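You operate a simulated robot arm through the tools that you are given. There is no shell and no other tool. Be economical: measure what you need, move in short steps, check, and stop when the job is done.

Carry out the task below with a simulated two-armed robot. There is one attempt and no reset: what you move stays moved.

TASK
Exhale-test the yellow mouthpiece unit: green OK tray if OK, repair bin if it fails.
Fine: input port closed, switches on exhale and flow, exhale knob at 3 for the test and back to 0 after.

The check looks at the end state, three seconds after you hand in, the way a careful person would. Anything else that was tipped, shoved, dropped, spilled or broken makes it a failure.

THE ROBOT
Two 7-joint arms with fingered hands on one trunk, on a base that drives. Base frame: it is fixed to the floor where the robot stands at the start and does not move with it; the origin is under the middle of the robot, x ahead of it, y to its left, z up. Lengths are in m, angles in degrees, forces in N, time in s.
The left shoulder is at the start at [0.03, 0.119, 1.244], the right one opposite. With the tool pointing down near the work surface each hand reaches from about 0.28 to 0.56 m from the robot's upright axis, wherever it stands, measured 20 degrees to its own side. Places, roughly: black switch [0.6, -0.1, 1.4]; breathing knob [0.4, -0.3, 0.9]; clamp knob [0.4, 0.4, 0.9]; exhale knob [0.6, -0.3, 1.1]; green bleed valve [0.4, 0.3, 0.9]; input port [0.5, -0.1, 1.2]; inside of the green ok tray [0.5, 0, 1]; inside of the repair bin [0.6, -0.4, 0.9]; main valve [0.7, -0.4, 1.5]; power switch [0.5, -0.3, 1]; supply knob [0.4, -0.1, 0.9]; teal unit knob [0.5, 0.2, 0.7]; valve seat knob [0.4, 0.2, 0.9]; white unit knob [0.5, 0.1, 0.7]; yellow switch [0.6, -0.1, 1.3]; yellow unit knob [0.6, 0.2, 1.1]. Payload 3.8 kg a hand.
The TCP of each hand is the grasp point between the finger pads, 0.025 m short of the fingertips. In the tool frame z runs along the fingers and y along their closing line. Largest opening 0.088 m; the body of the gripper starts 0.029 m behind the TCP. The gripper is a hand of 4 fingers: y runs from the thumb to the fingers, the wrist lies at [-0.013, -0.106, -0.174] in the tool frame, and closing takes about 1.5 s.
Orientation is told as [roll, pitch, yaw] about the base's x, y, z axes, in that order, counted from this pose: with the fingers straight down and the wrist toward the robot, the tool's x, y and z point along [0, 1, 0], [1, 0, 0] and [0, 0, -1] of the base frame.

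THE INTERFACE
- The arms move only by the tool arm_command. It takes "left_motion", "right_motion" or both (then of equal length, played together; a hand with none holds still); each is a list that holds one entry, the list of rows, each a list of 7 numbers: the shift along the base's x, y, z in units of 20 mm (1.0 is 20 mm), then the turn, a rotation vector about the base's x, y, z in units of 8 degrees (1.0 is 8 degrees), then the closure, from 0 (fully open) to 1 (shut). In form: [[[x, y, z, ax, ay, az, claw], ...]]. A call has 1 to 20 rows; each row shifts and turns the commanded pose from where the row before left it. A call with a number of a shift or a turn outside -1 to 1 is refused whole. A row lasts 0.2 s, in which the tool goes at most 0.05 m and 8.6 degrees; a call with a longer step from one row to the next is refused whole, and so is a gripper value outside its range. Where a pose cannot be reached the arm comes as near as it can. A force on the tool above 40 N (or 10 N above the force at the start of the call, whichever is more), or a blocked arm, ends the call early, and 0.2 s more pass. Each finger travels about 0.153 m/s and halts on what it meets, pressing with about 30 N; the grip force reading is that of the motor and also rises with nothing between the fingers. The clock runs only during rows and for 0.2 s after the last one: add rows that do not move to give the fingers time. It gives the time, the measured TCP pose, the force on the tool (base axes), the opening and the grip force at its end, in the units of the frame above (readings bear some noise), with the torque about the TCP (base axes, N m) and any sound that the robot's microphone picked up, and new pictures: "views" is both (left out), scene, wrist or none (wrist: the cameras of the hands that moved).
- Cameras (640 x 400 px; columns grow to the right, rows downward): "scene" is now at [0.0567, -0.0161, 1.7916]; the picture's right is [-0.22, -0.97, 0.00], its down [-0.72, 0.17, -0.67] and it looks along [0.65, -0.15, -0.74] (base axes); focal length 251 px, centre (320, 200). "left" rides on the left gripper at [-0.064, -0.083, -0.098] in its tool frame; the picture's right is [-0.62, -0.37, 0.69], its down [0.71, -0.63, 0.30] and it looks along [0.32, 0.68, 0.65] (tool axes); focal length 265 px, centre (320, 200). "right" rides on the right gripper at [0.064, -0.083, -0.098] in its tool frame; the picture's right is [-0.62, 0.37, -0.69], its down [-0.71, -0.63, 0.30] and it looks along [-0.32, 0.68, 0.65] (tool axes); focal length 265 px, centre (320, 200). There is no depth. A picture from a camera that has moved, and an enlarged one, comes with that camera's place and axes in the base frame and with its lens.
- raise_lower(by): slides the trunk up (or, below 0, down) by that many m; the arms and the scene camera ride with it, the base frame stays. It gives what a move gives, with no picture.
- base_move(legs): drives the robot by 1 to 6 legs, each [ahead, left, turn to the left] in m, m and degrees, along the robot's own axes; the way and the turn of a leg run together, so that a leg with both is an arc; at most 1.5 m and 180 degrees a leg. The arms and the cameras ride along, it lands a little off, and it stops where it bumps. It gives what a move gives, and a new picture of the scene camera.
- hand_shape(shape, hand): the hand has 4 fingers and takes this shape, open, in about a second: jaw (thumb against the fingers, like two jaws); tri (thumb and two fingers); tip (a fingertip pinch); poke (one finger out to press); point (the index stretched); flat (the hand flat); cup (the hand cupped); fist (a fist). The gripper value then closes the fingers along that shape, each until it touches; the sizes above hold for jaw. It gives what a move gives, with no picture.
- turn_head(pan, tilt): turns the head with the scene camera to pan (to the left, within 120 degrees either way) and tilt (down, from -29 to 69), counted from straight ahead of the robot. It gives what a move gives, and a new picture of the scene camera.
- enlarge(camera, box): a new picture of the part [left, top, right, bottom] of that camera's present view, enlarged. It takes no simulated time.
- job_done(): hands the job in; it is judged then, once.

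Go step by step. Nothing tells you exact positions but the pictures and the camera data: compare them with the known pose of the tool, close in by small moves and look again before you grip or let go. The budget is 120 turns and 260 pictures, counting those below and the enlarged ones. Unless the task says otherwise, let go and move clear before handing in, and close with one line.

The tools are called as a command line: name --argument value ..., lists and objects as JSON in quotes. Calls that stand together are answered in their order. arm_command: Moves the arms, as the interface text tells. Its arguments: {"type":"object","properties":{"left_motion":{"type":"array"},"right_motion":{"type":"array"},"views":{"type":"string","enum":["both","scene","wrist","none"]}},"required":[]} The other tools are called the same way: raise_lower (by) slides the trunk up or down; hand_shape (shape, hand) gives the hand a shape; base_move (legs) drives the base; turn_head (pan, tilt) turns the head that bears the scene camera; enlarge (camera, box) takes an enlarged picture of a part of a camera's view; job_done () hands the job in.

At the start:

```text
time: 0.0
left_position: [0.4176, 0.1029, 1.5923]
left_ee_rot: [0.0, 0.1, 0.0]
left_contact_force: [-0.2, 0.2, -0.2]
left_ft_torque: [0.0, -0.02, -0.01]
left_finger_gap: 0.0876
left_gripper_force: 0.0
left_shape: jaw
right_position: [0.3746, -0.2776, 1.5711]
right_ee_rot: [0.0, 0.0, 0.1]
right_contact_force: [0.8, 0.3, 0.3]
right_ft_torque: [0.03, -0.01, 0.03]
right_finger_gap: 0.0877
right_gripper_force: 0.0
right_shape: jaw
trunk travel left (down, up): [-0.4, 0.19]
robot x, y, heading: [0.0018, 0.0, -0.1]
head pan, tilt: [-12.9, 48.0]
```

scene: 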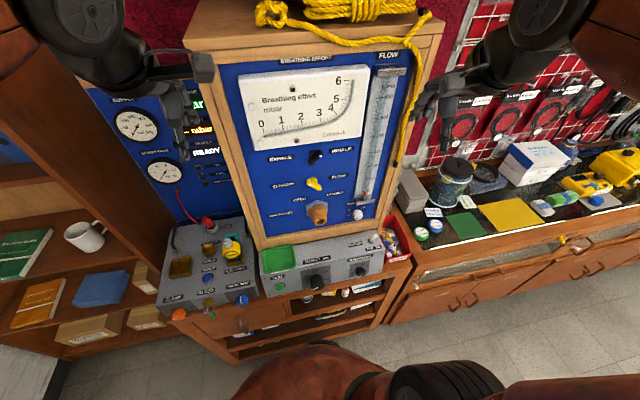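
right: 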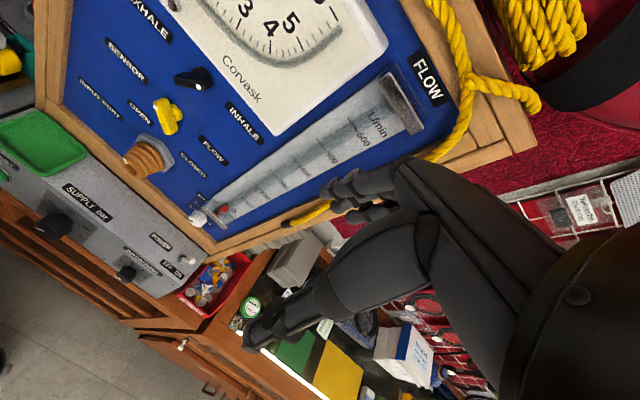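
left: 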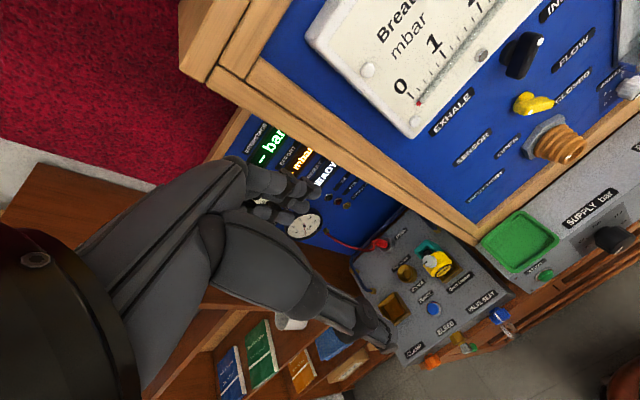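

I see a breathing test bench with a dial panel, a grey box below with the green tray, and a left box with the yellow unit. I'll look closer at the labels first.

enlarge --camera "scene" --box '[230, 130, 430, 255]'

enlarge --camera "scene" --box '[150, 200, 270, 330]'

enlarge --camera "scene" --box '[250, 220, 430, 330]'

enlarge --camera "left" --box '[340, 220, 540, 380]'

enlarge --camera "scene" --box '[100, 80, 240, 200]'

```text
3.20 times, centred on (330, 192) of scene
camera zoom: at [0.0567, -0.0161, 1.7916], right [-0.22, -0.97, 0.0], down [-0.72, 0.17, -0.67], along [0.65, -0.15, -0.74], focal length 803 px, centre (288, 224)
```

zoom: 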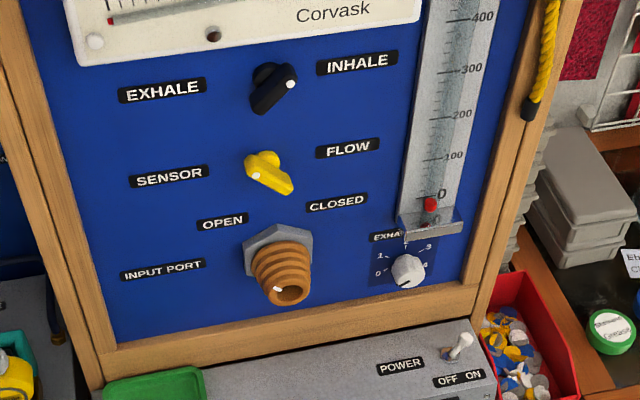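

```text
3.08 times, centred on (210, 265) of scene
camera zoom: at [0.0567, -0.0161, 1.7916], right [-0.22, -0.97, 0.0], down [-0.72, 0.17, -0.67], along [0.65, -0.15, -0.74], focal length 772 px, centre (658, 0)
```

zoom: 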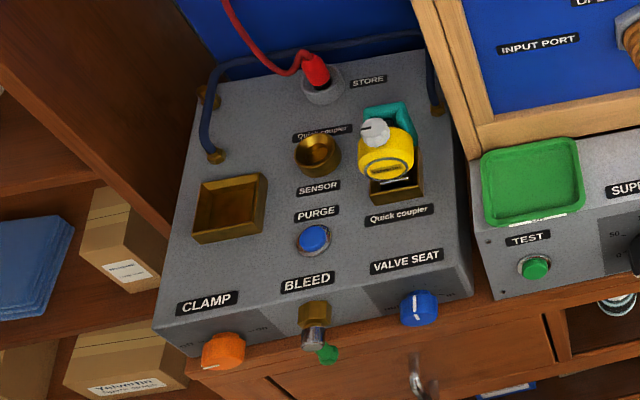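

```text
3.56 times, centred on (340, 275) of scene
camera zoom: at [0.0567, -0.0161, 1.7916], right [-0.22, -0.97, 0.0], down [-0.72, 0.17, -0.67], along [0.65, -0.15, -0.74], focal length 892 px, centre (249, -67)
```

zoom: 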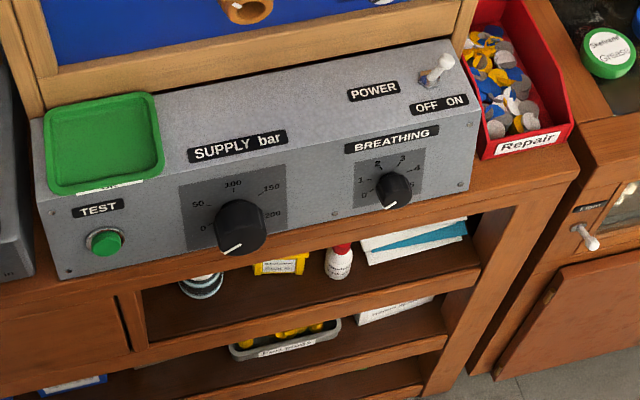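

```text
2.50 times, centred on (440, 300) of left
camera zoom: at [0.3337, 0.0374, 1.6918], right [-0.37, -0.62, -0.69], down [-0.63, 0.71, -0.3], along [0.68, 0.32, -0.65], focal length 664 px, centre (20, -50)
```

zoom: 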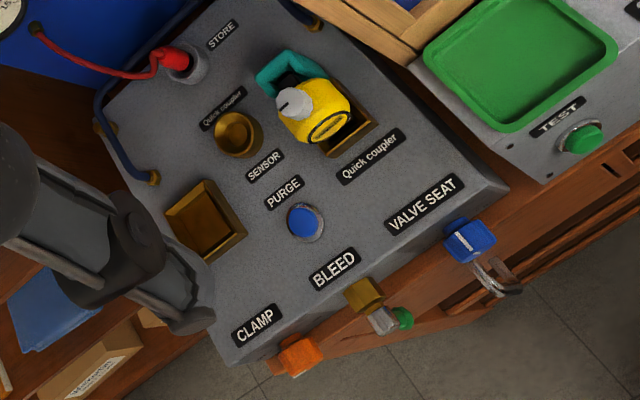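

```text
3.33 times, centred on (170, 140) of scene
camera zoom: at [0.0567, -0.0161, 1.7916], right [-0.22, -0.97, 0.0], down [-0.72, 0.17, -0.67], along [0.65, -0.15, -0.74], focal length 836 px, centre (820, 400)
```

zoom: 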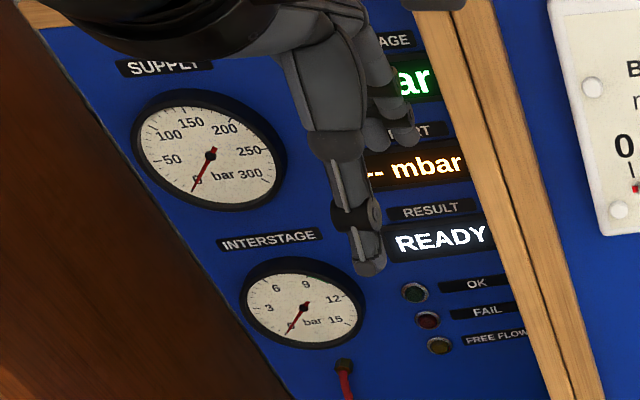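

The yellow unit sits in the socket of the left box. I'll look around for instructions, the main valve and the rest.

turn_head --pan -30 --tilt 15

turn_head --pan 35 --tilt 40

```text
time: 1.0
left_position: [0.4159, 0.1027, 1.5915]
left_ee_rot: [0.0, 0.0, 0.0]
left_contact_force: [-0.2, -0.5, -0.2]
left_ft_torque: [0.01, 0.03, 0.0]
left_finger_gap: 0.0874
left_gripper_force: 0.1
left_shape: jaw
right_position: [0.3751, -0.2778, 1.5714]
right_ee_rot: [-0.1, 0.0, 0.0]
right_contact_force: [-0.1, -0.2, 0.3]
right_ft_torque: [0.01, 0.03, 0.02]
right_finger_gap: 0.0878
right_gripper_force: 0.1
right_shape: jaw
trunk travel left (down, up): [-0.4, 0.19]
robot x, y, heading: [0.0, -0.0018, -0.0]
head pan, tilt: [-30.0, 15.0]
camera scene: at [0.0608, -0.0452, 1.8425], right [-0.5, -0.87, 0.0], down [-0.23, 0.13, -0.97], along [0.84, -0.48, -0.26], focal length 251 px, centre (320, 200)
```

scene: 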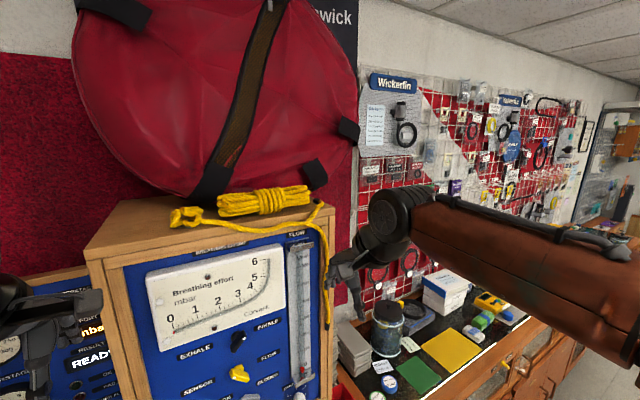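

```text
time: 2.3
left_position: [0.4166, 0.1025, 1.5918]
left_ee_rot: [0.1, 0.1, 0.0]
left_contact_force: [-0.2, -0.7, -0.8]
left_ft_torque: [0.02, -0.01, 0.02]
left_finger_gap: 0.0875
left_gripper_force: 0.1
left_shape: jaw
right_position: [0.3748, -0.2764, 1.5711]
right_ee_rot: [0.0, 0.0, 0.0]
right_contact_force: [0.0, -0.7, -0.2]
right_ft_torque: [0.0, 0.0, 0.02]
right_finger_gap: 0.0876
right_gripper_force: 0.1
right_shape: jaw
trunk travel left (down, up): [-0.4, 0.19]
robot x, y, heading: [-0.0012, -0.0017, 0.0]
head pan, tilt: [35.0, 40.0]
camera scene: at [0.0496, 0.0501, 1.8031], right [0.57, -0.82, 0.0], down [-0.53, -0.37, -0.77], along [0.63, 0.44, -0.64], focal length 251 px, centre (320, 200)
```

scene: 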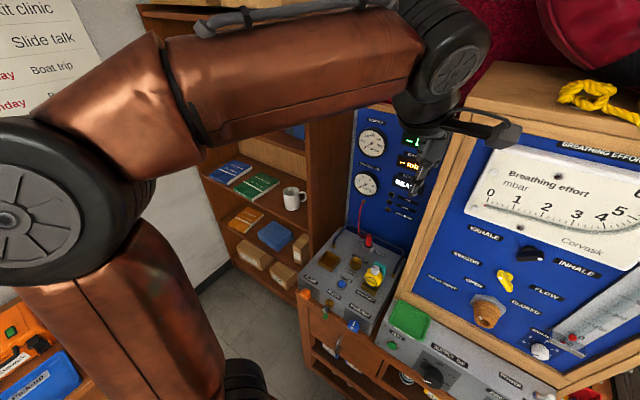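

enlarge --camera "scene" --box '[320, 220, 420, 300]'

enlarge --camera "scene" --box '[430, 210, 640, 380]'

turn_head --pan 15 --tilt 68

enlarge --camera "right" --box '[100, 40, 280, 240]'

```text
5.00 times, centred on (370, 260) of scene
camera zoom: at [0.0496, 0.0501, 1.8031], right [0.57, -0.82, 0.0], down [-0.53, -0.37, -0.77], along [0.63, 0.44, -0.64], focal length 1254 px, centre (70, -100)
```

zoom: 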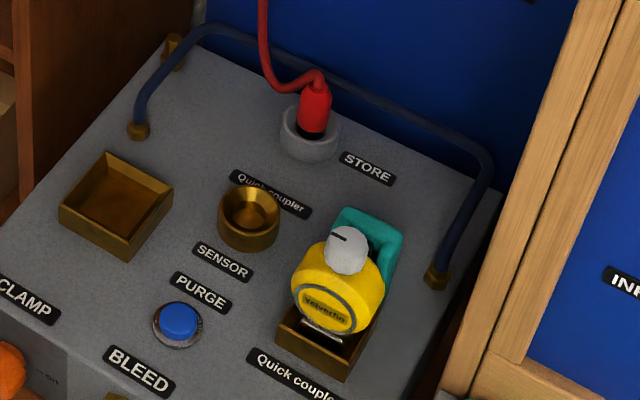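

```text
2.35 times, centred on (535, 295) of scene
camera zoom: at [0.0496, 0.0501, 1.8031], right [0.57, -0.82, 0.0], down [-0.53, -0.37, -0.77], along [0.63, 0.44, -0.64], focal length 590 px, centre (-186, -24)
```

zoom: 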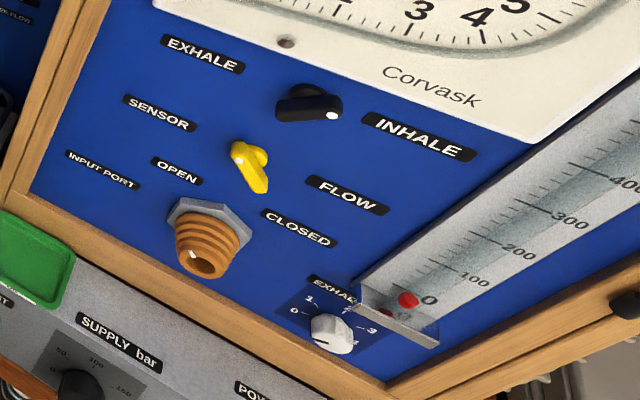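

```text
time: 3.3
left_position: [0.4167, 0.1024, 1.5918]
left_ee_rot: [-0.1, 0.0, -0.1]
left_contact_force: [0.5, 0.0, 0.1]
left_ft_torque: [0.02, -0.02, 0.01]
left_finger_gap: 0.0876
left_gripper_force: 0.1
left_shape: jaw
right_position: [0.3744, -0.2762, 1.5716]
right_ee_rot: [0.0, -0.1, 0.1]
right_contact_force: [-0.6, 0.4, -0.1]
right_ft_torque: [0.02, -0.02, 0.01]
right_finger_gap: 0.0878
right_gripper_force: 0.1
right_shape: jaw
trunk travel left (down, up): [-0.4, 0.19]
robot x, y, heading: [0.0016, 0.0016, 0.0]
head pan, tilt: [15.0, 68.0]
camera scene: at [0.0348, 0.0163, 1.7677], right [0.26, -0.97, 0.0], down [-0.9, -0.24, -0.38], along [0.36, 0.1, -0.93], focal length 251 px, centre (320, 200)
```

scene: 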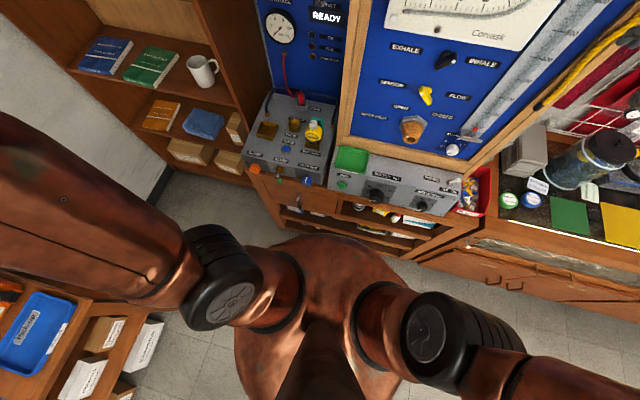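

```text
2.00 times, centred on (190, 140) of right
camera zoom: at [0.2922, -0.2129, 1.6697], right [0.37, -0.62, 0.69], down [-0.63, -0.71, -0.3], along [0.68, -0.32, -0.65], focal length 531 px, centre (580, 320)
```

zoom: 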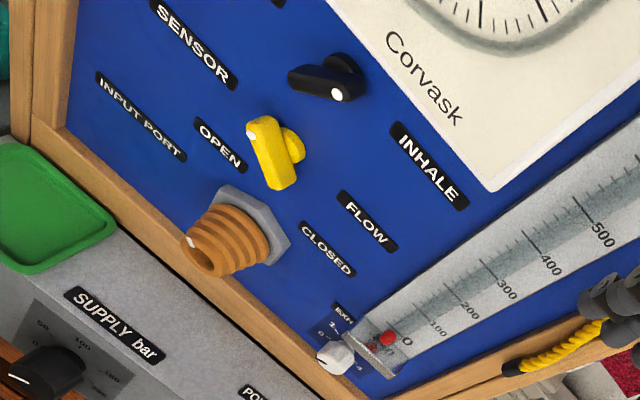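

The panel is near x=0.563 and vertical; switch axes lie around y=-0.117 (black z 1.40, yellow 1.31, port 1.19), exhale knob near [0.54,-0.256,1.14]. Black is on INHALE, yellow on SENSOR, port on OPEN. I bring the right hand to point forward.

arm_command --right_motion '[[[0.1, 0.1, -0.7, 0, -0.94, 0, 0], [0.1, 0.1, -0.7, 0, -0.94, 0, 0], [0.1, 0.1, -0.7, 0, -0.94, 0, 0], [0.1, 0.1, -0.7, 0, -0.94, 0, 0], [0.1, 0.1, -0.7, 0, -0.94, 0, 0], [0.1, 0.1, -0.7, 0, -0.94, 0, 0], [0.1, 0.1, -0.7, 0, -0.94, 0, 0], [0.1, 0.1, -0.7, 0, -0.94, 0, 0], [0.1, 0.1, -0.7, 0, -0.94, 0, 0], [0.1, 0.1, -0.7, 0, -0.94, 0, 0], [0.1, 0.1, -0.7, 0, -0.94, 0, 0], [0.1, 0.1, -0.7, 0, -0.94, 0, 0], [0, 0, 0, 0, 0, 0, 0]]]' --views "wrist"

turn_head --pan -12 --tilt 40

```text
time: 6.1
left_position: [0.4155, 0.1028, 1.5919]
left_ee_rot: [0.0, 0.0, 0.0]
left_contact_force: [-0.6, 0.2, 1.0]
left_ft_torque: [0.01, 0.01, 0.01]
left_finger_gap: 0.0876
left_gripper_force: 0.1
left_shape: jaw
right_position: [0.441, -0.2786, 1.4268]
right_ee_rot: [-171.9, -89.7, 172.0]
right_contact_force: [-0.1, -0.3, -0.4]
right_ft_torque: [-0.01, 0.03, 0.02]
right_finger_gap: 0.0878
right_gripper_force: 0.1
right_shape: jaw
right hand out of reach, approached as far as the arm can: row 6, 7, 8, 9
trunk travel left (down, up): [-0.4, 0.19]
robot x, y, heading: [0.003, 0.0015, 0.0]
head pan, tilt: [15.0, 68.0]
camera right: at [0.3444, -0.2145, 1.3435], right [-0.7, -0.62, 0.36], down [0.31, -0.71, -0.63], along [0.65, -0.32, 0.69], focal length 265 px, centre (320, 200)
```

right: 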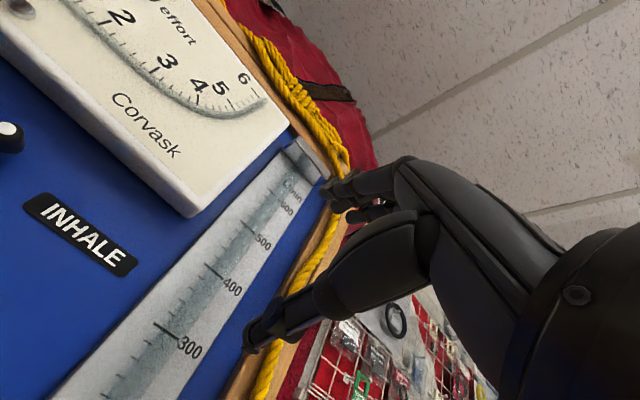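

```text
time: 7.0
left_position: [0.4167, 0.103, 1.5919]
left_ee_rot: [0.1, 0.0, 0.0]
left_contact_force: [0.5, 0.4, 0.8]
left_ft_torque: [-0.02, -0.02, 0.0]
left_finger_gap: 0.0877
left_gripper_force: 0.1
left_shape: jaw
right_position: [0.4428, -0.2792, 1.4268]
right_ee_rot: [-177.5, -89.8, 177.4]
right_contact_force: [0.1, 0.3, -0.1]
right_ft_torque: [-0.03, 0.0, 0.05]
right_finger_gap: 0.0878
right_gripper_force: 0.0
right_shape: jaw
trunk travel left (down, up): [-0.4, 0.19]
robot x, y, heading: [0.0026, 0.0016, 0.2]
head pan, tilt: [-12.0, 40.0]
camera scene: at [0.0631, -0.0167, 1.803], right [-0.21, -0.98, 0.0], down [-0.63, 0.13, -0.77], along [0.75, -0.16, -0.64], focal length 251 px, centre (320, 200)
```

scene: 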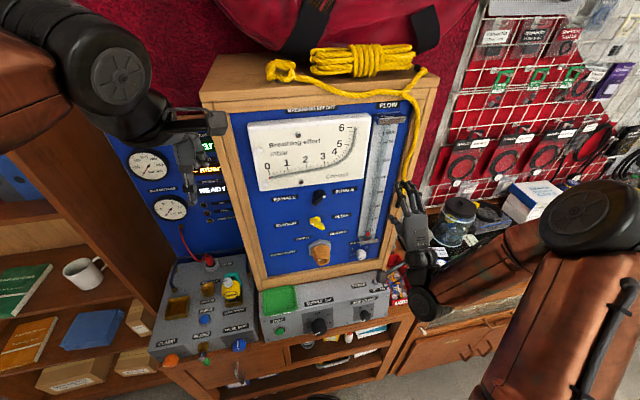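

The hand points forward now and the panel is still visible. I zoom on the switches to see handle angles.

enlarge --camera "scene" --box '[260, 175, 385, 275]'

enlarge --camera "scene" --box '[295, 180, 345, 215]'

enlarge --camera "scene" --box '[340, 230, 390, 300]'

```text
4.00 times, centred on (322, 225) of scene
camera zoom: at [0.0631, -0.0167, 1.803], right [-0.21, -0.98, 0.0], down [-0.63, 0.13, -0.77], along [0.75, -0.16, -0.64], focal length 1003 px, centre (310, 100)
```

zoom: 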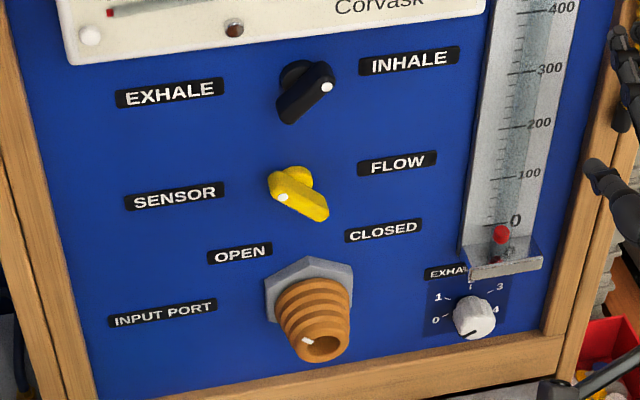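

```text
11.43 times, centred on (320, 198) of scene
camera zoom: at [0.0631, -0.0167, 1.803], right [-0.21, -0.98, 0.0], down [-0.63, 0.13, -0.77], along [0.75, -0.16, -0.64], focal length 2867 px, centre (320, 229)
```

zoom: 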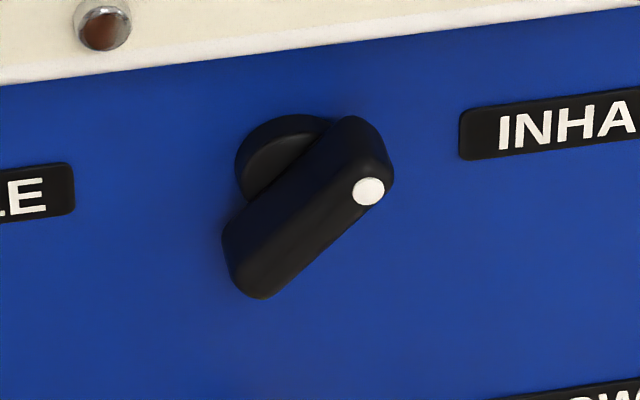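

```text
5.71 times, centred on (365, 265) of scene
camera zoom: at [0.0631, -0.0167, 1.803], right [-0.21, -0.98, 0.0], down [-0.63, 0.13, -0.77], along [0.75, -0.16, -0.64], focal length 1433 px, centre (63, -171)
```

zoom: 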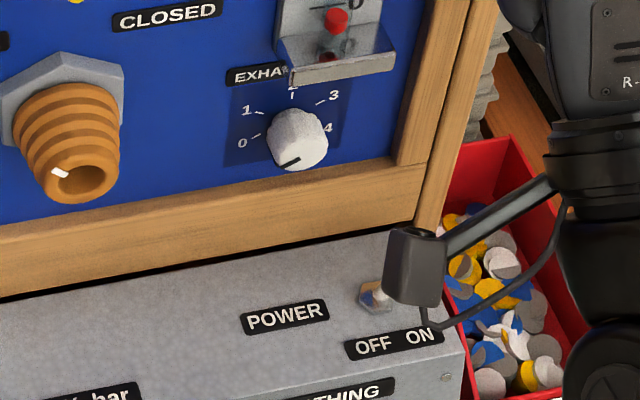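

Black handle points ~50° up-right, yellow's dot up-left; they rotate through the top. I'll use the poke shape to push the handle ends.

hand_shape --hand "right" --shape "poke"

arm_command --right_motion '[[[0, 0, 0, 0, 0, 0, 1], [0, 0, 0, 0, 0, 0, 1], [0, 0, 0, 0, 0, 0, 1], [0, 0, 0, 0, 0, 0, 1], [0, 0, 0, 0, 0, 0, 1], [0, 0, 0, 0, 0, 0, 1], [0, 0, 0, 0, 0, 0, 1]]]'

enlarge --camera "scene" --box '[370, 160, 470, 240]'

```text
time: 7.9
left_position: [0.417, 0.1042, 1.5926]
left_ee_rot: [0.1, -0.1, 0.1]
left_contact_force: [-0.1, -1.0, 0.1]
left_ft_torque: [-0.02, -0.01, 0.01]
left_finger_gap: 0.0876
left_gripper_force: 0.2
left_shape: jaw
right_position: [0.443, -0.2792, 1.4271]
right_ee_rot: [-173.5, -89.8, 173.4]
right_contact_force: [0.4, -0.4, -0.1]
right_ft_torque: [0.01, -0.02, 0.02]
right_finger_gap: 0.0
right_gripper_force: 0.0
right_shape: poke
trunk travel left (down, up): [-0.4, 0.19]
robot x, y, heading: [0.0004, -0.0006, -0.2]
head pan, tilt: [-12.0, 40.0]
```

```text
time: 9.5
left_position: [0.4162, 0.1039, 1.5928]
left_ee_rot: [0.1, 0.0, 0.0]
left_contact_force: [-0.3, 1.3, -0.1]
left_ft_torque: [0.02, 0.02, 0.01]
left_finger_gap: 0.0876
left_gripper_force: 0.1
left_shape: jaw
right_position: [0.4432, -0.2788, 1.4272]
right_ee_rot: [-174.6, -89.8, 174.6]
right_contact_force: [-0.4, -0.1, -0.9]
right_ft_torque: [0.0, 0.03, 0.01]
right_finger_gap: 0.0
right_gripper_force: 0.0
right_shape: poke
trunk travel left (down, up): [-0.4, 0.19]
robot x, y, heading: [-0.0009, -0.0013, -0.2]
head pan, tilt: [-12.0, 40.0]
camera scene: at [0.0631, -0.0163, 1.803], right [-0.21, -0.98, 0.0], down [-0.63, 0.13, -0.77], along [0.75, -0.16, -0.64], focal length 251 px, centre (320, 200)
camera right: at [0.3453, -0.2148, 1.3432], right [-0.69, -0.62, 0.37], down [0.31, -0.71, -0.63], along [0.65, -0.32, 0.69], focal length 265 px, centre (320, 200)
```

scene: 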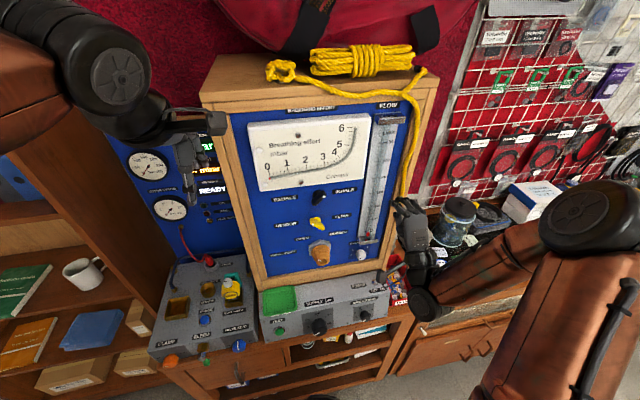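
right: 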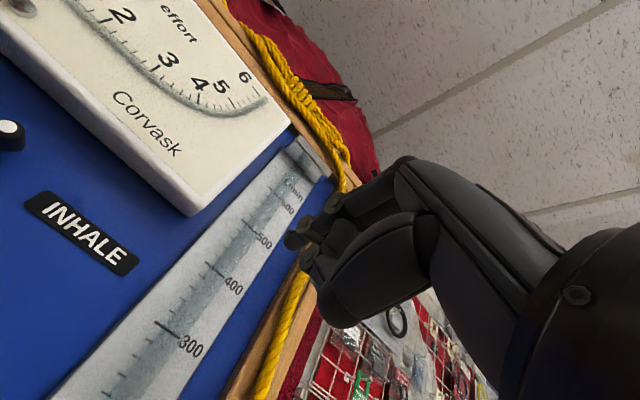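

```text
5.00 times, centred on (420, 200) of scene
camera zoom: at [0.0631, -0.0163, 1.803], right [-0.21, -0.98, 0.0], down [-0.63, 0.13, -0.77], along [0.75, -0.16, -0.64], focal length 1254 px, centre (-180, 200)
```

zoom: 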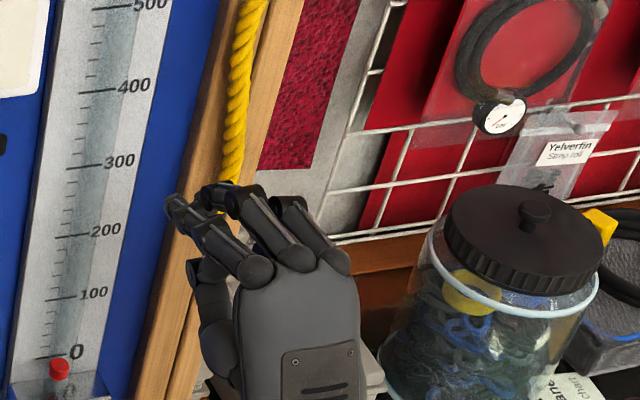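

arm_command --right_motion '[[[0, 0, 0, 0, 0, 0, 0], [0, 0, 0, 0, 0, 0, 0], [0, 0, 0, 0, 0, 0, 0], [0, 0, 0, 0, 0, 0, 0], [0, 0, 0, 0, 0, 0, 0], [0, 0, 0, 0, 0, 0, 0], [0, 0, 0, 0, 0, 0, 0]]]' --views "wrist"

enlarge --camera "scene" --box '[370, 160, 470, 240]'

```text
time: 11.1
left_position: [0.4162, 0.1024, 1.5912]
left_ee_rot: [0.0, 0.0, 0.0]
left_contact_force: [-0.2, 0.1, 0.8]
left_ft_torque: [0.01, -0.02, -0.02]
left_finger_gap: 0.0878
left_gripper_force: 0.1
left_shape: jaw
right_position: [0.4425, -0.2782, 1.4267]
right_ee_rot: [-174.6, -89.8, 174.6]
right_contact_force: [-0.5, 0.6, 0.0]
right_ft_torque: [0.0, -0.03, 0.0]
right_finger_gap: 0.0002
right_gripper_force: 0.1
right_shape: poke
trunk travel left (down, up): [-0.4, 0.19]
robot x, y, heading: [-0.0007, -0.0027, -0.2]
head pan, tilt: [-12.0, 40.0]
camera right: at [0.3453, -0.2148, 1.3432], right [-0.69, -0.62, 0.37], down [0.31, -0.71, -0.63], along [0.65, -0.32, 0.69], focal length 265 px, centre (320, 200)
```

right: 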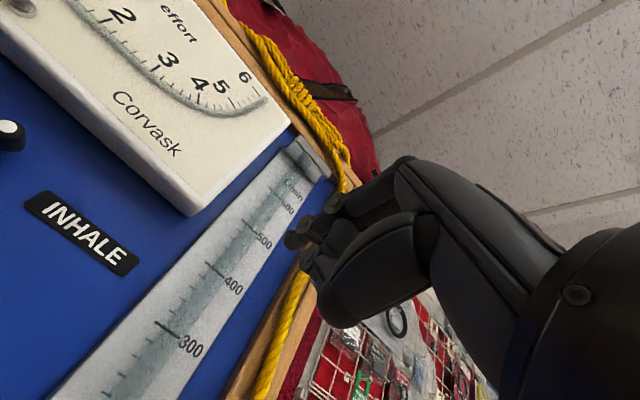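

```text
5.00 times, centred on (420, 200) of scene
camera zoom: at [0.0631, -0.0163, 1.803], right [-0.21, -0.98, 0.0], down [-0.63, 0.13, -0.77], along [0.75, -0.16, -0.64], focal length 1254 px, centre (-180, 200)
```

zoom: 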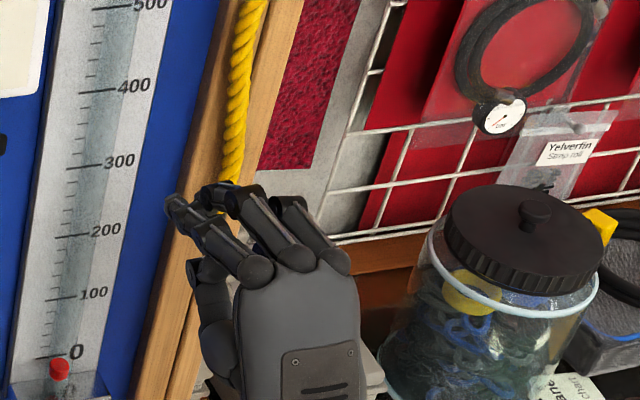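

The index tip is about 17 mm ahead of the TCP and 9 mm to its left. I move it to the right of the black handle's upper end, short of the panel first.

arm_command --right_motion '[[[0, 1, -0.1, 0, 0, 0, 0], [0, 1, -0.1, 0, 0, 0, 0], [0, 1, -0.1, 0, 0, 0, 0], [0, 1, -0.1, 0, 0, 0, 0], [0, 1, -0.1, 0, 0, 0, 0], [0.8, 0, -0.1, 0, 0, 0, 0], [0.8, 0, 0, 0, 0, 0, 0], [0.8, 0, 0, 0, 0, 0, 0], [0.8, 0, 0, 0, 0, 0, 0], [0, 0, 0, 0, 0, 0, 0]]]'

enlarge --camera "scene" --box '[270, 160, 390, 240]'

```text
time: 13.3
left_position: [0.4158, 0.1034, 1.5917]
left_ee_rot: [-0.1, 0.0, 0.0]
left_contact_force: [0.0, -0.4, -0.3]
left_ft_torque: [0.01, 0.01, 0.03]
left_finger_gap: 0.0878
left_gripper_force: 0.0
left_shape: jaw
right_position: [0.5079, -0.183, 1.418]
right_ee_rot: [178.9, -89.9, -178.9]
right_contact_force: [-0.4, 0.0, 0.0]
right_ft_torque: [-0.01, -0.01, 0.02]
right_finger_gap: 0.0002
right_gripper_force: 0.1
right_shape: poke
trunk travel left (down, up): [-0.4, 0.19]
robot x, y, heading: [-0.003, -0.0018, 0.3]
head pan, tilt: [-12.0, 40.0]
camera scene: at [0.0629, -0.0164, 1.8031], right [-0.21, -0.98, 0.0], down [-0.63, 0.13, -0.77], along [0.75, -0.16, -0.64], focal length 251 px, centre (320, 200)
camera right: at [0.41, -0.1174, 1.3341], right [-0.69, -0.62, 0.37], down [0.31, -0.71, -0.63], along [0.65, -0.32, 0.69], focal length 265 px, centre (320, 200)
```

scene: 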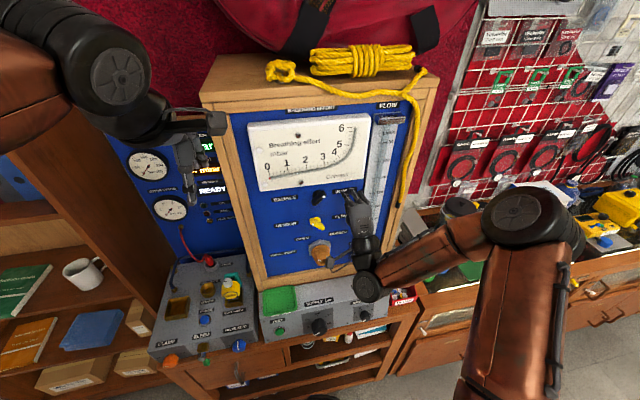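
right: 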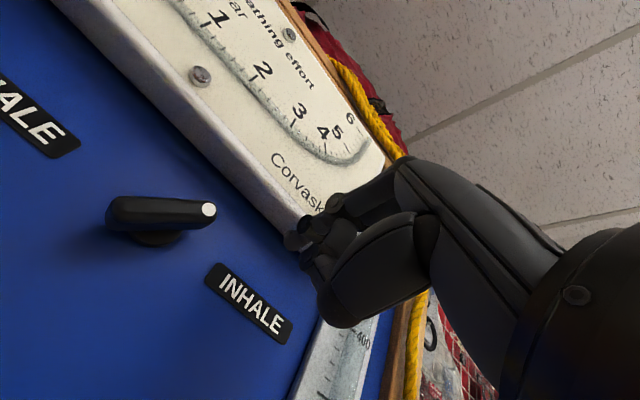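

```text
5.00 times, centred on (330, 200) of scene
camera zoom: at [0.0629, -0.0164, 1.8031], right [-0.21, -0.98, 0.0], down [-0.63, 0.13, -0.77], along [0.75, -0.16, -0.64], focal length 1254 px, centre (270, 200)
```

zoom: 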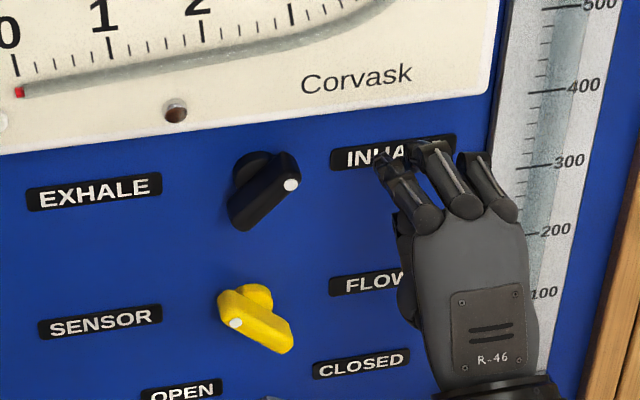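

arm_command --right_motion '[[[0.4, 0, -0.4, 0, 0, 0, 0], [0.5, 0, 0, 0, 0, 0, 0], [0.5, 0, 0, 0, 0, 0, 0], [0, 0.4, 0, 0, 0, 0, 0], [0, 0.4, 0, 0, 0, 0, 0], [0, 0.4, 0, 0, 0, 0, 0], [0, 0.4, 0, 0, 0, 0, 0], [0, 0, 0, 0, 0, 0, 0]]]'

enlarge --camera "scene" --box '[270, 160, 390, 240]'

```text
time: 15.1
left_position: [0.4168, 0.1019, 1.5917]
left_ee_rot: [0.0, 0.1, 0.0]
left_contact_force: [-0.6, -0.1, 0.2]
left_ft_torque: [-0.02, -0.02, -0.02]
left_finger_gap: 0.0877
left_gripper_force: 0.2
left_shape: jaw
right_position: [0.5342, -0.1502, 1.4073]
right_ee_rot: [179.2, -89.9, -179.2]
right_contact_force: [-0.3, 0.0, 0.4]
right_ft_torque: [0.01, 0.05, -0.02]
right_finger_gap: 0.0002
right_gripper_force: 0.1
right_shape: poke
trunk travel left (down, up): [-0.4, 0.19]
robot x, y, heading: [-0.0008, 0.0004, 0.2]
head pan, tilt: [-12.0, 40.0]
camera scene: at [0.0631, -0.0165, 1.803], right [-0.21, -0.98, 0.0], down [-0.63, 0.13, -0.77], along [0.75, -0.16, -0.64], focal length 251 px, centre (320, 200)
camera right: at [0.4366, -0.0863, 1.3235], right [-0.69, -0.62, 0.37], down [0.31, -0.71, -0.63], along [0.65, -0.32, 0.69], focal length 265 px, centre (320, 200)
```

scene: 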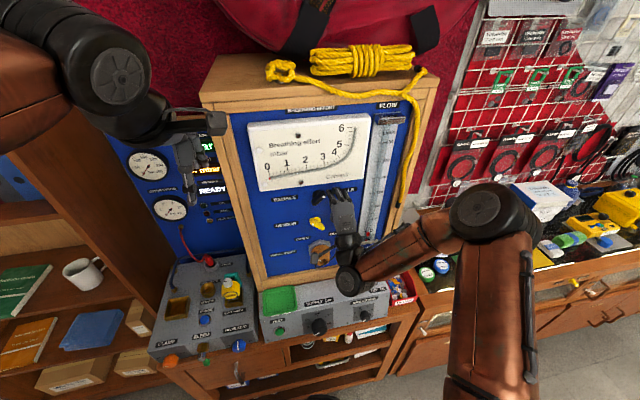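
right: 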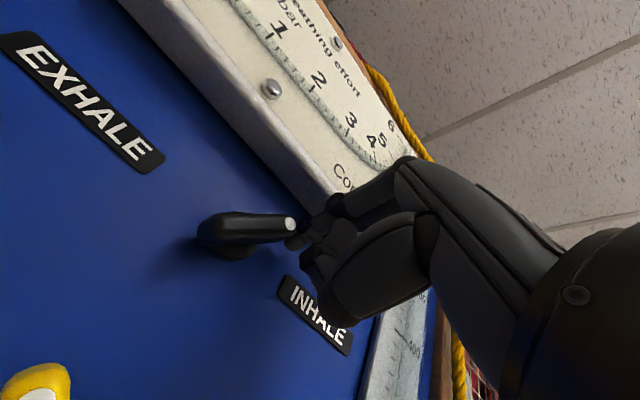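

```text
5.00 times, centred on (330, 200) of scene
camera zoom: at [0.0631, -0.0165, 1.803], right [-0.21, -0.98, 0.0], down [-0.63, 0.13, -0.77], along [0.75, -0.16, -0.64], focal length 1254 px, centre (270, 200)
```

zoom: 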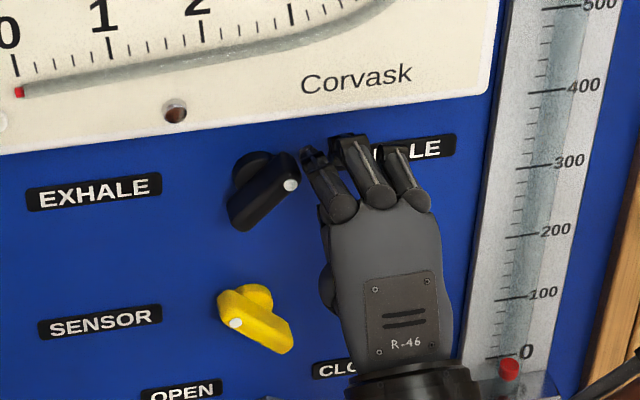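

The finger is right beside the handle tip; now push left.

arm_command --right_motion '[[[0, 0.3, 0, 0, 0, 0, 0], [0, 0.3, 0, 0, 0, 0, 0], [0, 0.3, 0, 0, 0, 0, 0], [0, 0.3, 0, 0, 0, 0, 0], [0, 0.3, 0, 0, 0, 0, 0], [0, 0.3, 0, 0, 0, 0, 0], [0, 0, 0, 0, 0, 0, 0]]]' --views "wrist"

enlarge --camera "scene" --box '[270, 160, 390, 240]'

```text
time: 16.7
left_position: [0.4132, 0.1039, 1.593]
left_ee_rot: [0.0, -0.1, 0.0]
left_contact_force: [-0.1, -0.1, -0.3]
left_ft_torque: [-0.02, -0.03, -0.03]
left_finger_gap: 0.0876
left_gripper_force: 0.1
left_shape: jaw
right_position: [0.5331, -0.1113, 1.4078]
right_ee_rot: [-172.6, -89.7, 172.5]
right_contact_force: [2.3, 5.2, 21.1]
right_ft_torque: [0.13, -0.44, 0.13]
right_finger_gap: 0.0
right_gripper_force: 0.1
right_shape: poke
trunk travel left (down, up): [-0.4, 0.19]
robot x, y, heading: [-0.0012, -0.0034, 0.1]
head pan, tilt: [-12.0, 40.0]
camera right: at [0.4352, -0.0482, 1.3244], right [-0.69, -0.62, 0.36], down [0.31, -0.71, -0.63], along [0.65, -0.32, 0.69], focal length 265 px, centre (320, 200)
```

right: 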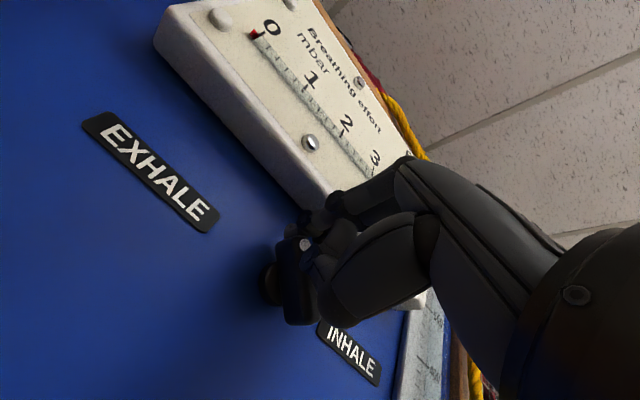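

```text
5.00 times, centred on (330, 200) of scene
camera zoom: at [0.0606, -0.0144, 1.8032], right [-0.21, -0.98, 0.0], down [-0.63, 0.13, -0.77], along [0.75, -0.16, -0.64], focal length 1254 px, centre (270, 200)
```

zoom: 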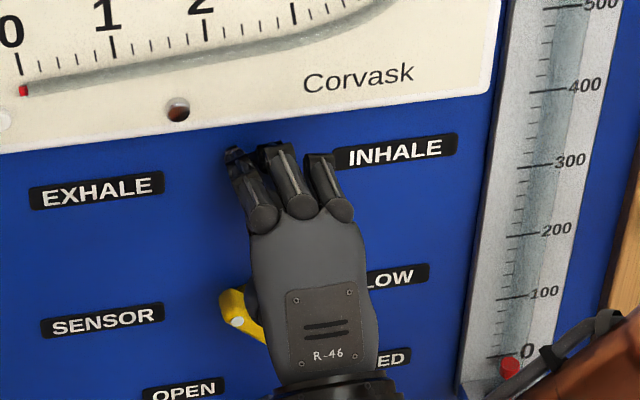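

arm_command --right_motion '[[[0, 0.3, 0, 0, 0, 0, 0], [0, 0.3, 0, 0, 0, 0, 0], [0, 0.3, 0, 0, 0, 0, 0], [0, 0, 0, 0, 0, 0, 0]]]' --views "wrist"

enlarge --camera "scene" --box '[270, 160, 390, 240]'

enlarge --camera "right" --box '[220, 180, 380, 350]'

```text
time: 17.7
left_position: [0.4144, 0.0952, 1.5939]
left_ee_rot: [0.2, -0.1, -0.1]
left_contact_force: [-0.2, -0.3, 0.0]
left_ft_torque: [0.0, 0.0, 0.0]
left_finger_gap: 0.0878
left_gripper_force: 0.1
left_shape: jaw
right_position: [0.534, -0.1059, 1.4064]
right_ee_rot: [151.4, -89.5, -152.1]
right_contact_force: [-2.4, -25.8, 15.1]
right_ft_torque: [0.01, -0.37, -0.69]
right_finger_gap: 0.0
right_gripper_force: 0.1
right_shape: poke
trunk travel left (down, up): [-0.4, 0.19]
robot x, y, heading: [-0.0003, 0.003, -0.1]
head pan, tilt: [-12.0, 40.0]
camera right: at [0.4366, -0.0398, 1.3236], right [-0.7, -0.61, 0.36], down [0.3, -0.72, -0.63], along [0.64, -0.34, 0.69], focal length 265 px, centre (320, 200)
```

right: 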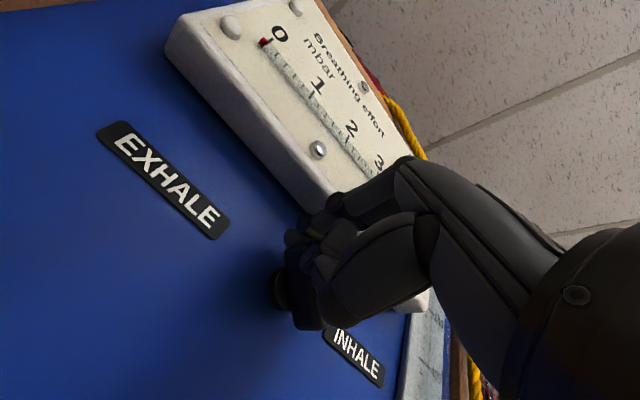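

```text
5.00 times, centred on (330, 200) of scene
camera zoom: at [0.0605, -0.0241, 1.8031], right [-0.21, -0.98, 0.0], down [-0.63, 0.14, -0.77], along [0.75, -0.16, -0.64], focal length 1254 px, centre (270, 200)
```

zoom: 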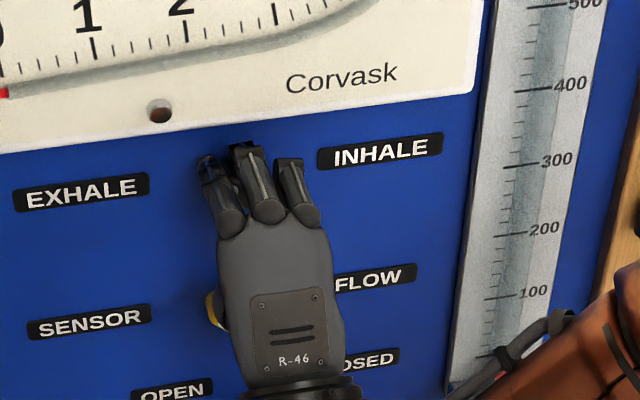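

```text
2.35 times, centred on (300, 265) of right
camera zoom: at [0.4366, -0.0398, 1.3236], right [-0.7, -0.61, 0.36], down [0.3, -0.72, -0.63], along [0.64, -0.34, 0.69], focal length 624 px, centre (367, 47)
```

zoom: 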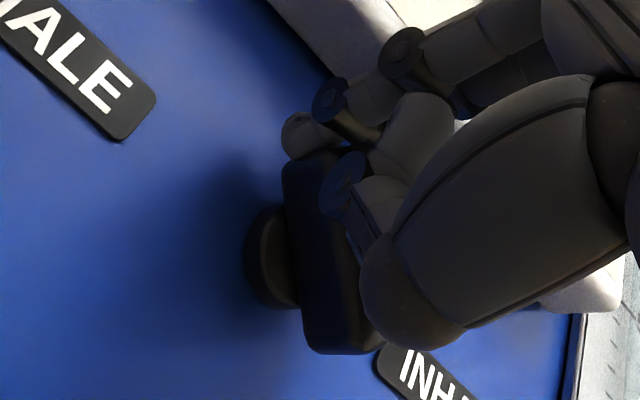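

The handle seems to resist at its end. I back off and look.

arm_command --right_motion '[[[0, -0.6, 0, 0, 0, 0, 0], [-0.8, 0, 0, 0, 0, 0, 0], [-0.8, 0, 0, 0, 0, 0, 0], [-0.8, -0.8, 0, 0, 0, 0, 0], [0, -1, 0, 0, 0, 0, 0], [0, -1, 0, 0, 0, 0, 0], [0, 0, 0, 0, 0, 0, 0]]]' --views "none"

enlarge --camera "scene" --box '[270, 160, 390, 240]'

```text
time: 19.3
left_position: [0.4166, 0.1025, 1.5917]
left_ee_rot: [0.0, -0.1, 0.0]
left_contact_force: [0.8, 0.5, -0.3]
left_ft_torque: [0.0, -0.01, 0.01]
left_finger_gap: 0.0875
left_gripper_force: 0.1
left_shape: jaw
right_position: [0.4847, -0.1633, 1.4079]
right_ee_rot: [178.4, -89.8, -178.3]
right_contact_force: [-0.1, 1.0, 0.4]
right_ft_torque: [0.0, 0.0, 0.0]
right_finger_gap: 0.0
right_gripper_force: 0.1
right_shape: poke
trunk travel left (down, up): [-0.4, 0.19]
robot x, y, heading: [-0.0018, -0.0001, 0.1]
head pan, tilt: [-12.0, 40.0]
```

```text
5.00 times, centred on (330, 200) of scene
camera zoom: at [0.0637, -0.0161, 1.803], right [-0.21, -0.98, 0.0], down [-0.63, 0.13, -0.77], along [0.75, -0.16, -0.64], focal length 1254 px, centre (270, 200)
```

zoom: 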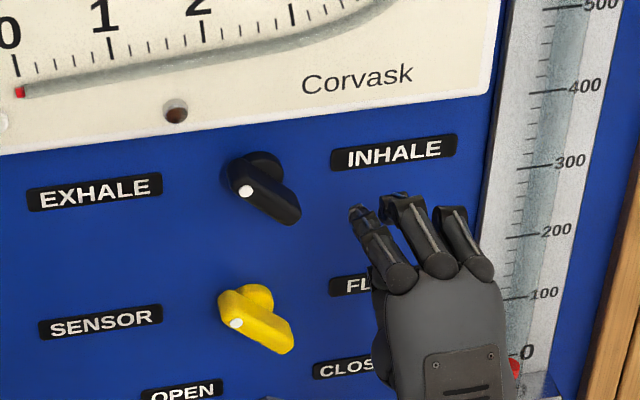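

Black switch is on EXHALE now. Same trick for the yellow one: push its lower-right end to the left, swinging the dot to FLOW.

arm_command --right_motion '[[[0, -0.1, -0.9, 0, 0, 0, 0], [0, -0.1, -0.9, 0, 0, 0, 0], [0, 0, -0.9, 0, 0, 0, 0], [0, 0, -0.9, 0, 0, 0, 0], [0, 0, -0.9, 0, 0, 0, 0], [0, 0, -0.85, 0, 0, 0, 0], [0.8, 0, 0, 0, 0, 0, 0], [0.8, 0, 0, 0, 0, 0, 0], [0.86, 0, 0, 0, 0, 0, 0], [0, 0, 0, 0, 0, 0, 0]]]' --views "wrist"

enlarge --camera "scene" --box '[270, 180, 390, 260]'

```text
time: 21.5
left_position: [0.4173, 0.1032, 1.5915]
left_ee_rot: [0.1, 0.0, -0.1]
left_contact_force: [-0.2, -0.4, 0.0]
left_ft_torque: [-0.01, 0.0, -0.01]
left_finger_gap: 0.0876
left_gripper_force: 0.0
left_shape: jaw
right_position: [0.5374, -0.1674, 1.3016]
right_ee_rot: [170.6, -89.8, -170.5]
right_contact_force: [0.1, -1.3, 0.5]
right_ft_torque: [-0.02, -0.02, 0.03]
right_finger_gap: 0.0
right_gripper_force: 0.0
right_shape: poke
trunk travel left (down, up): [-0.4, 0.19]
robot x, y, heading: [0.0035, 0.0017, 0.2]
head pan, tilt: [-12.0, 40.0]
camera right: at [0.4395, -0.1023, 1.2173], right [-0.69, -0.62, 0.37], down [0.31, -0.71, -0.63], along [0.65, -0.32, 0.69], focal length 265 px, centre (320, 200)
```

right: 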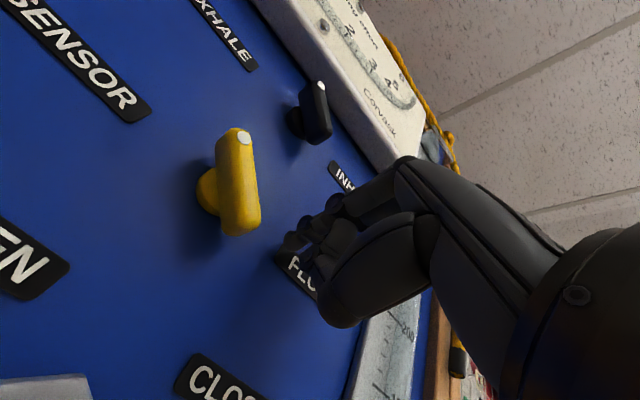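

```text
5.00 times, centred on (330, 220) of scene
camera zoom: at [0.0629, -0.0163, 1.8031], right [-0.21, -0.98, 0.0], down [-0.63, 0.13, -0.77], along [0.75, -0.16, -0.64], focal length 1254 px, centre (270, 100)
```

zoom: 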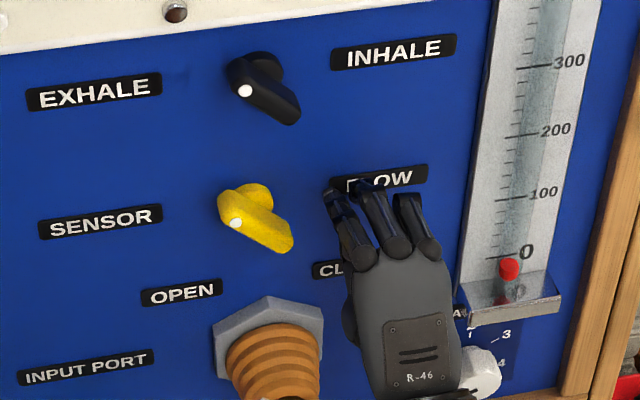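

arm_command --right_motion '[[[0, 0, -0.45, 0, 0, 0, 0], [0, 0.35, 0, 0, 0, 0, 0], [0, 0.35, 0, 0, 0, 0, 0], [0, 0.35, 0, 0, 0, 0, 0], [0, 0.35, 0, 0, 0, 0, 0], [0, 0.35, 0, 0, 0, 0, 0], [0, 0, 0, 0, 0, 0, 0]]]' --views "wrist"

enlarge --camera "scene" --box '[270, 180, 390, 260]'

```text
time: 23.1
left_position: [0.4163, 0.1023, 1.5918]
left_ee_rot: [0.0, 0.0, 0.0]
left_contact_force: [0.2, 0.5, -0.1]
left_ft_torque: [0.03, -0.03, 0.0]
left_finger_gap: 0.0876
left_gripper_force: 0.1
left_shape: jaw
right_position: [0.537, -0.1355, 1.2906]
right_ee_rot: [174.6, -89.9, -174.7]
right_contact_force: [0.4, -7.9, -1.5]
right_ft_torque: [-0.02, 0.02, -0.11]
right_finger_gap: 0.0
right_gripper_force: 0.1
right_shape: poke
trunk travel left (down, up): [-0.4, 0.19]
robot x, y, heading: [-0.0007, -0.0014, 0.2]
head pan, tilt: [-12.0, 40.0]
camera right: at [0.4389, -0.07, 1.2072], right [-0.7, -0.62, 0.37], down [0.3, -0.71, -0.63], along [0.65, -0.33, 0.69], focal length 265 px, centre (320, 200)
```

right: 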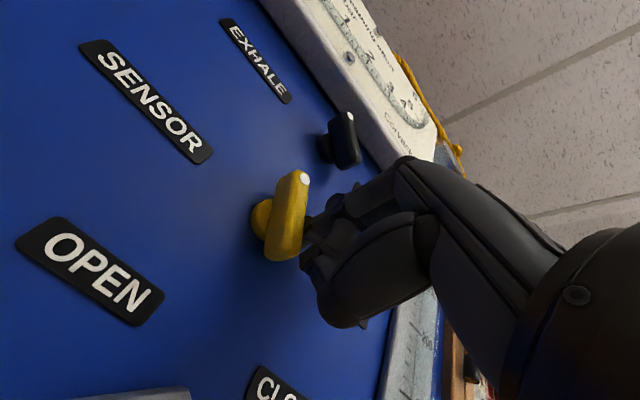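

```text
5.00 times, centred on (330, 220) of scene
camera zoom: at [0.0633, -0.0182, 1.803], right [-0.21, -0.98, 0.0], down [-0.63, 0.13, -0.77], along [0.75, -0.16, -0.64], focal length 1254 px, centre (270, 100)
```

zoom: 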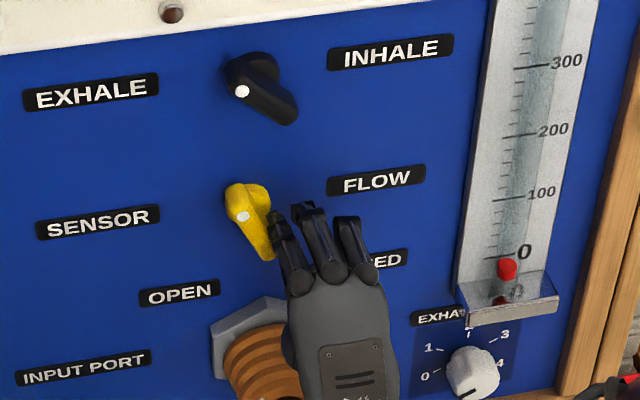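

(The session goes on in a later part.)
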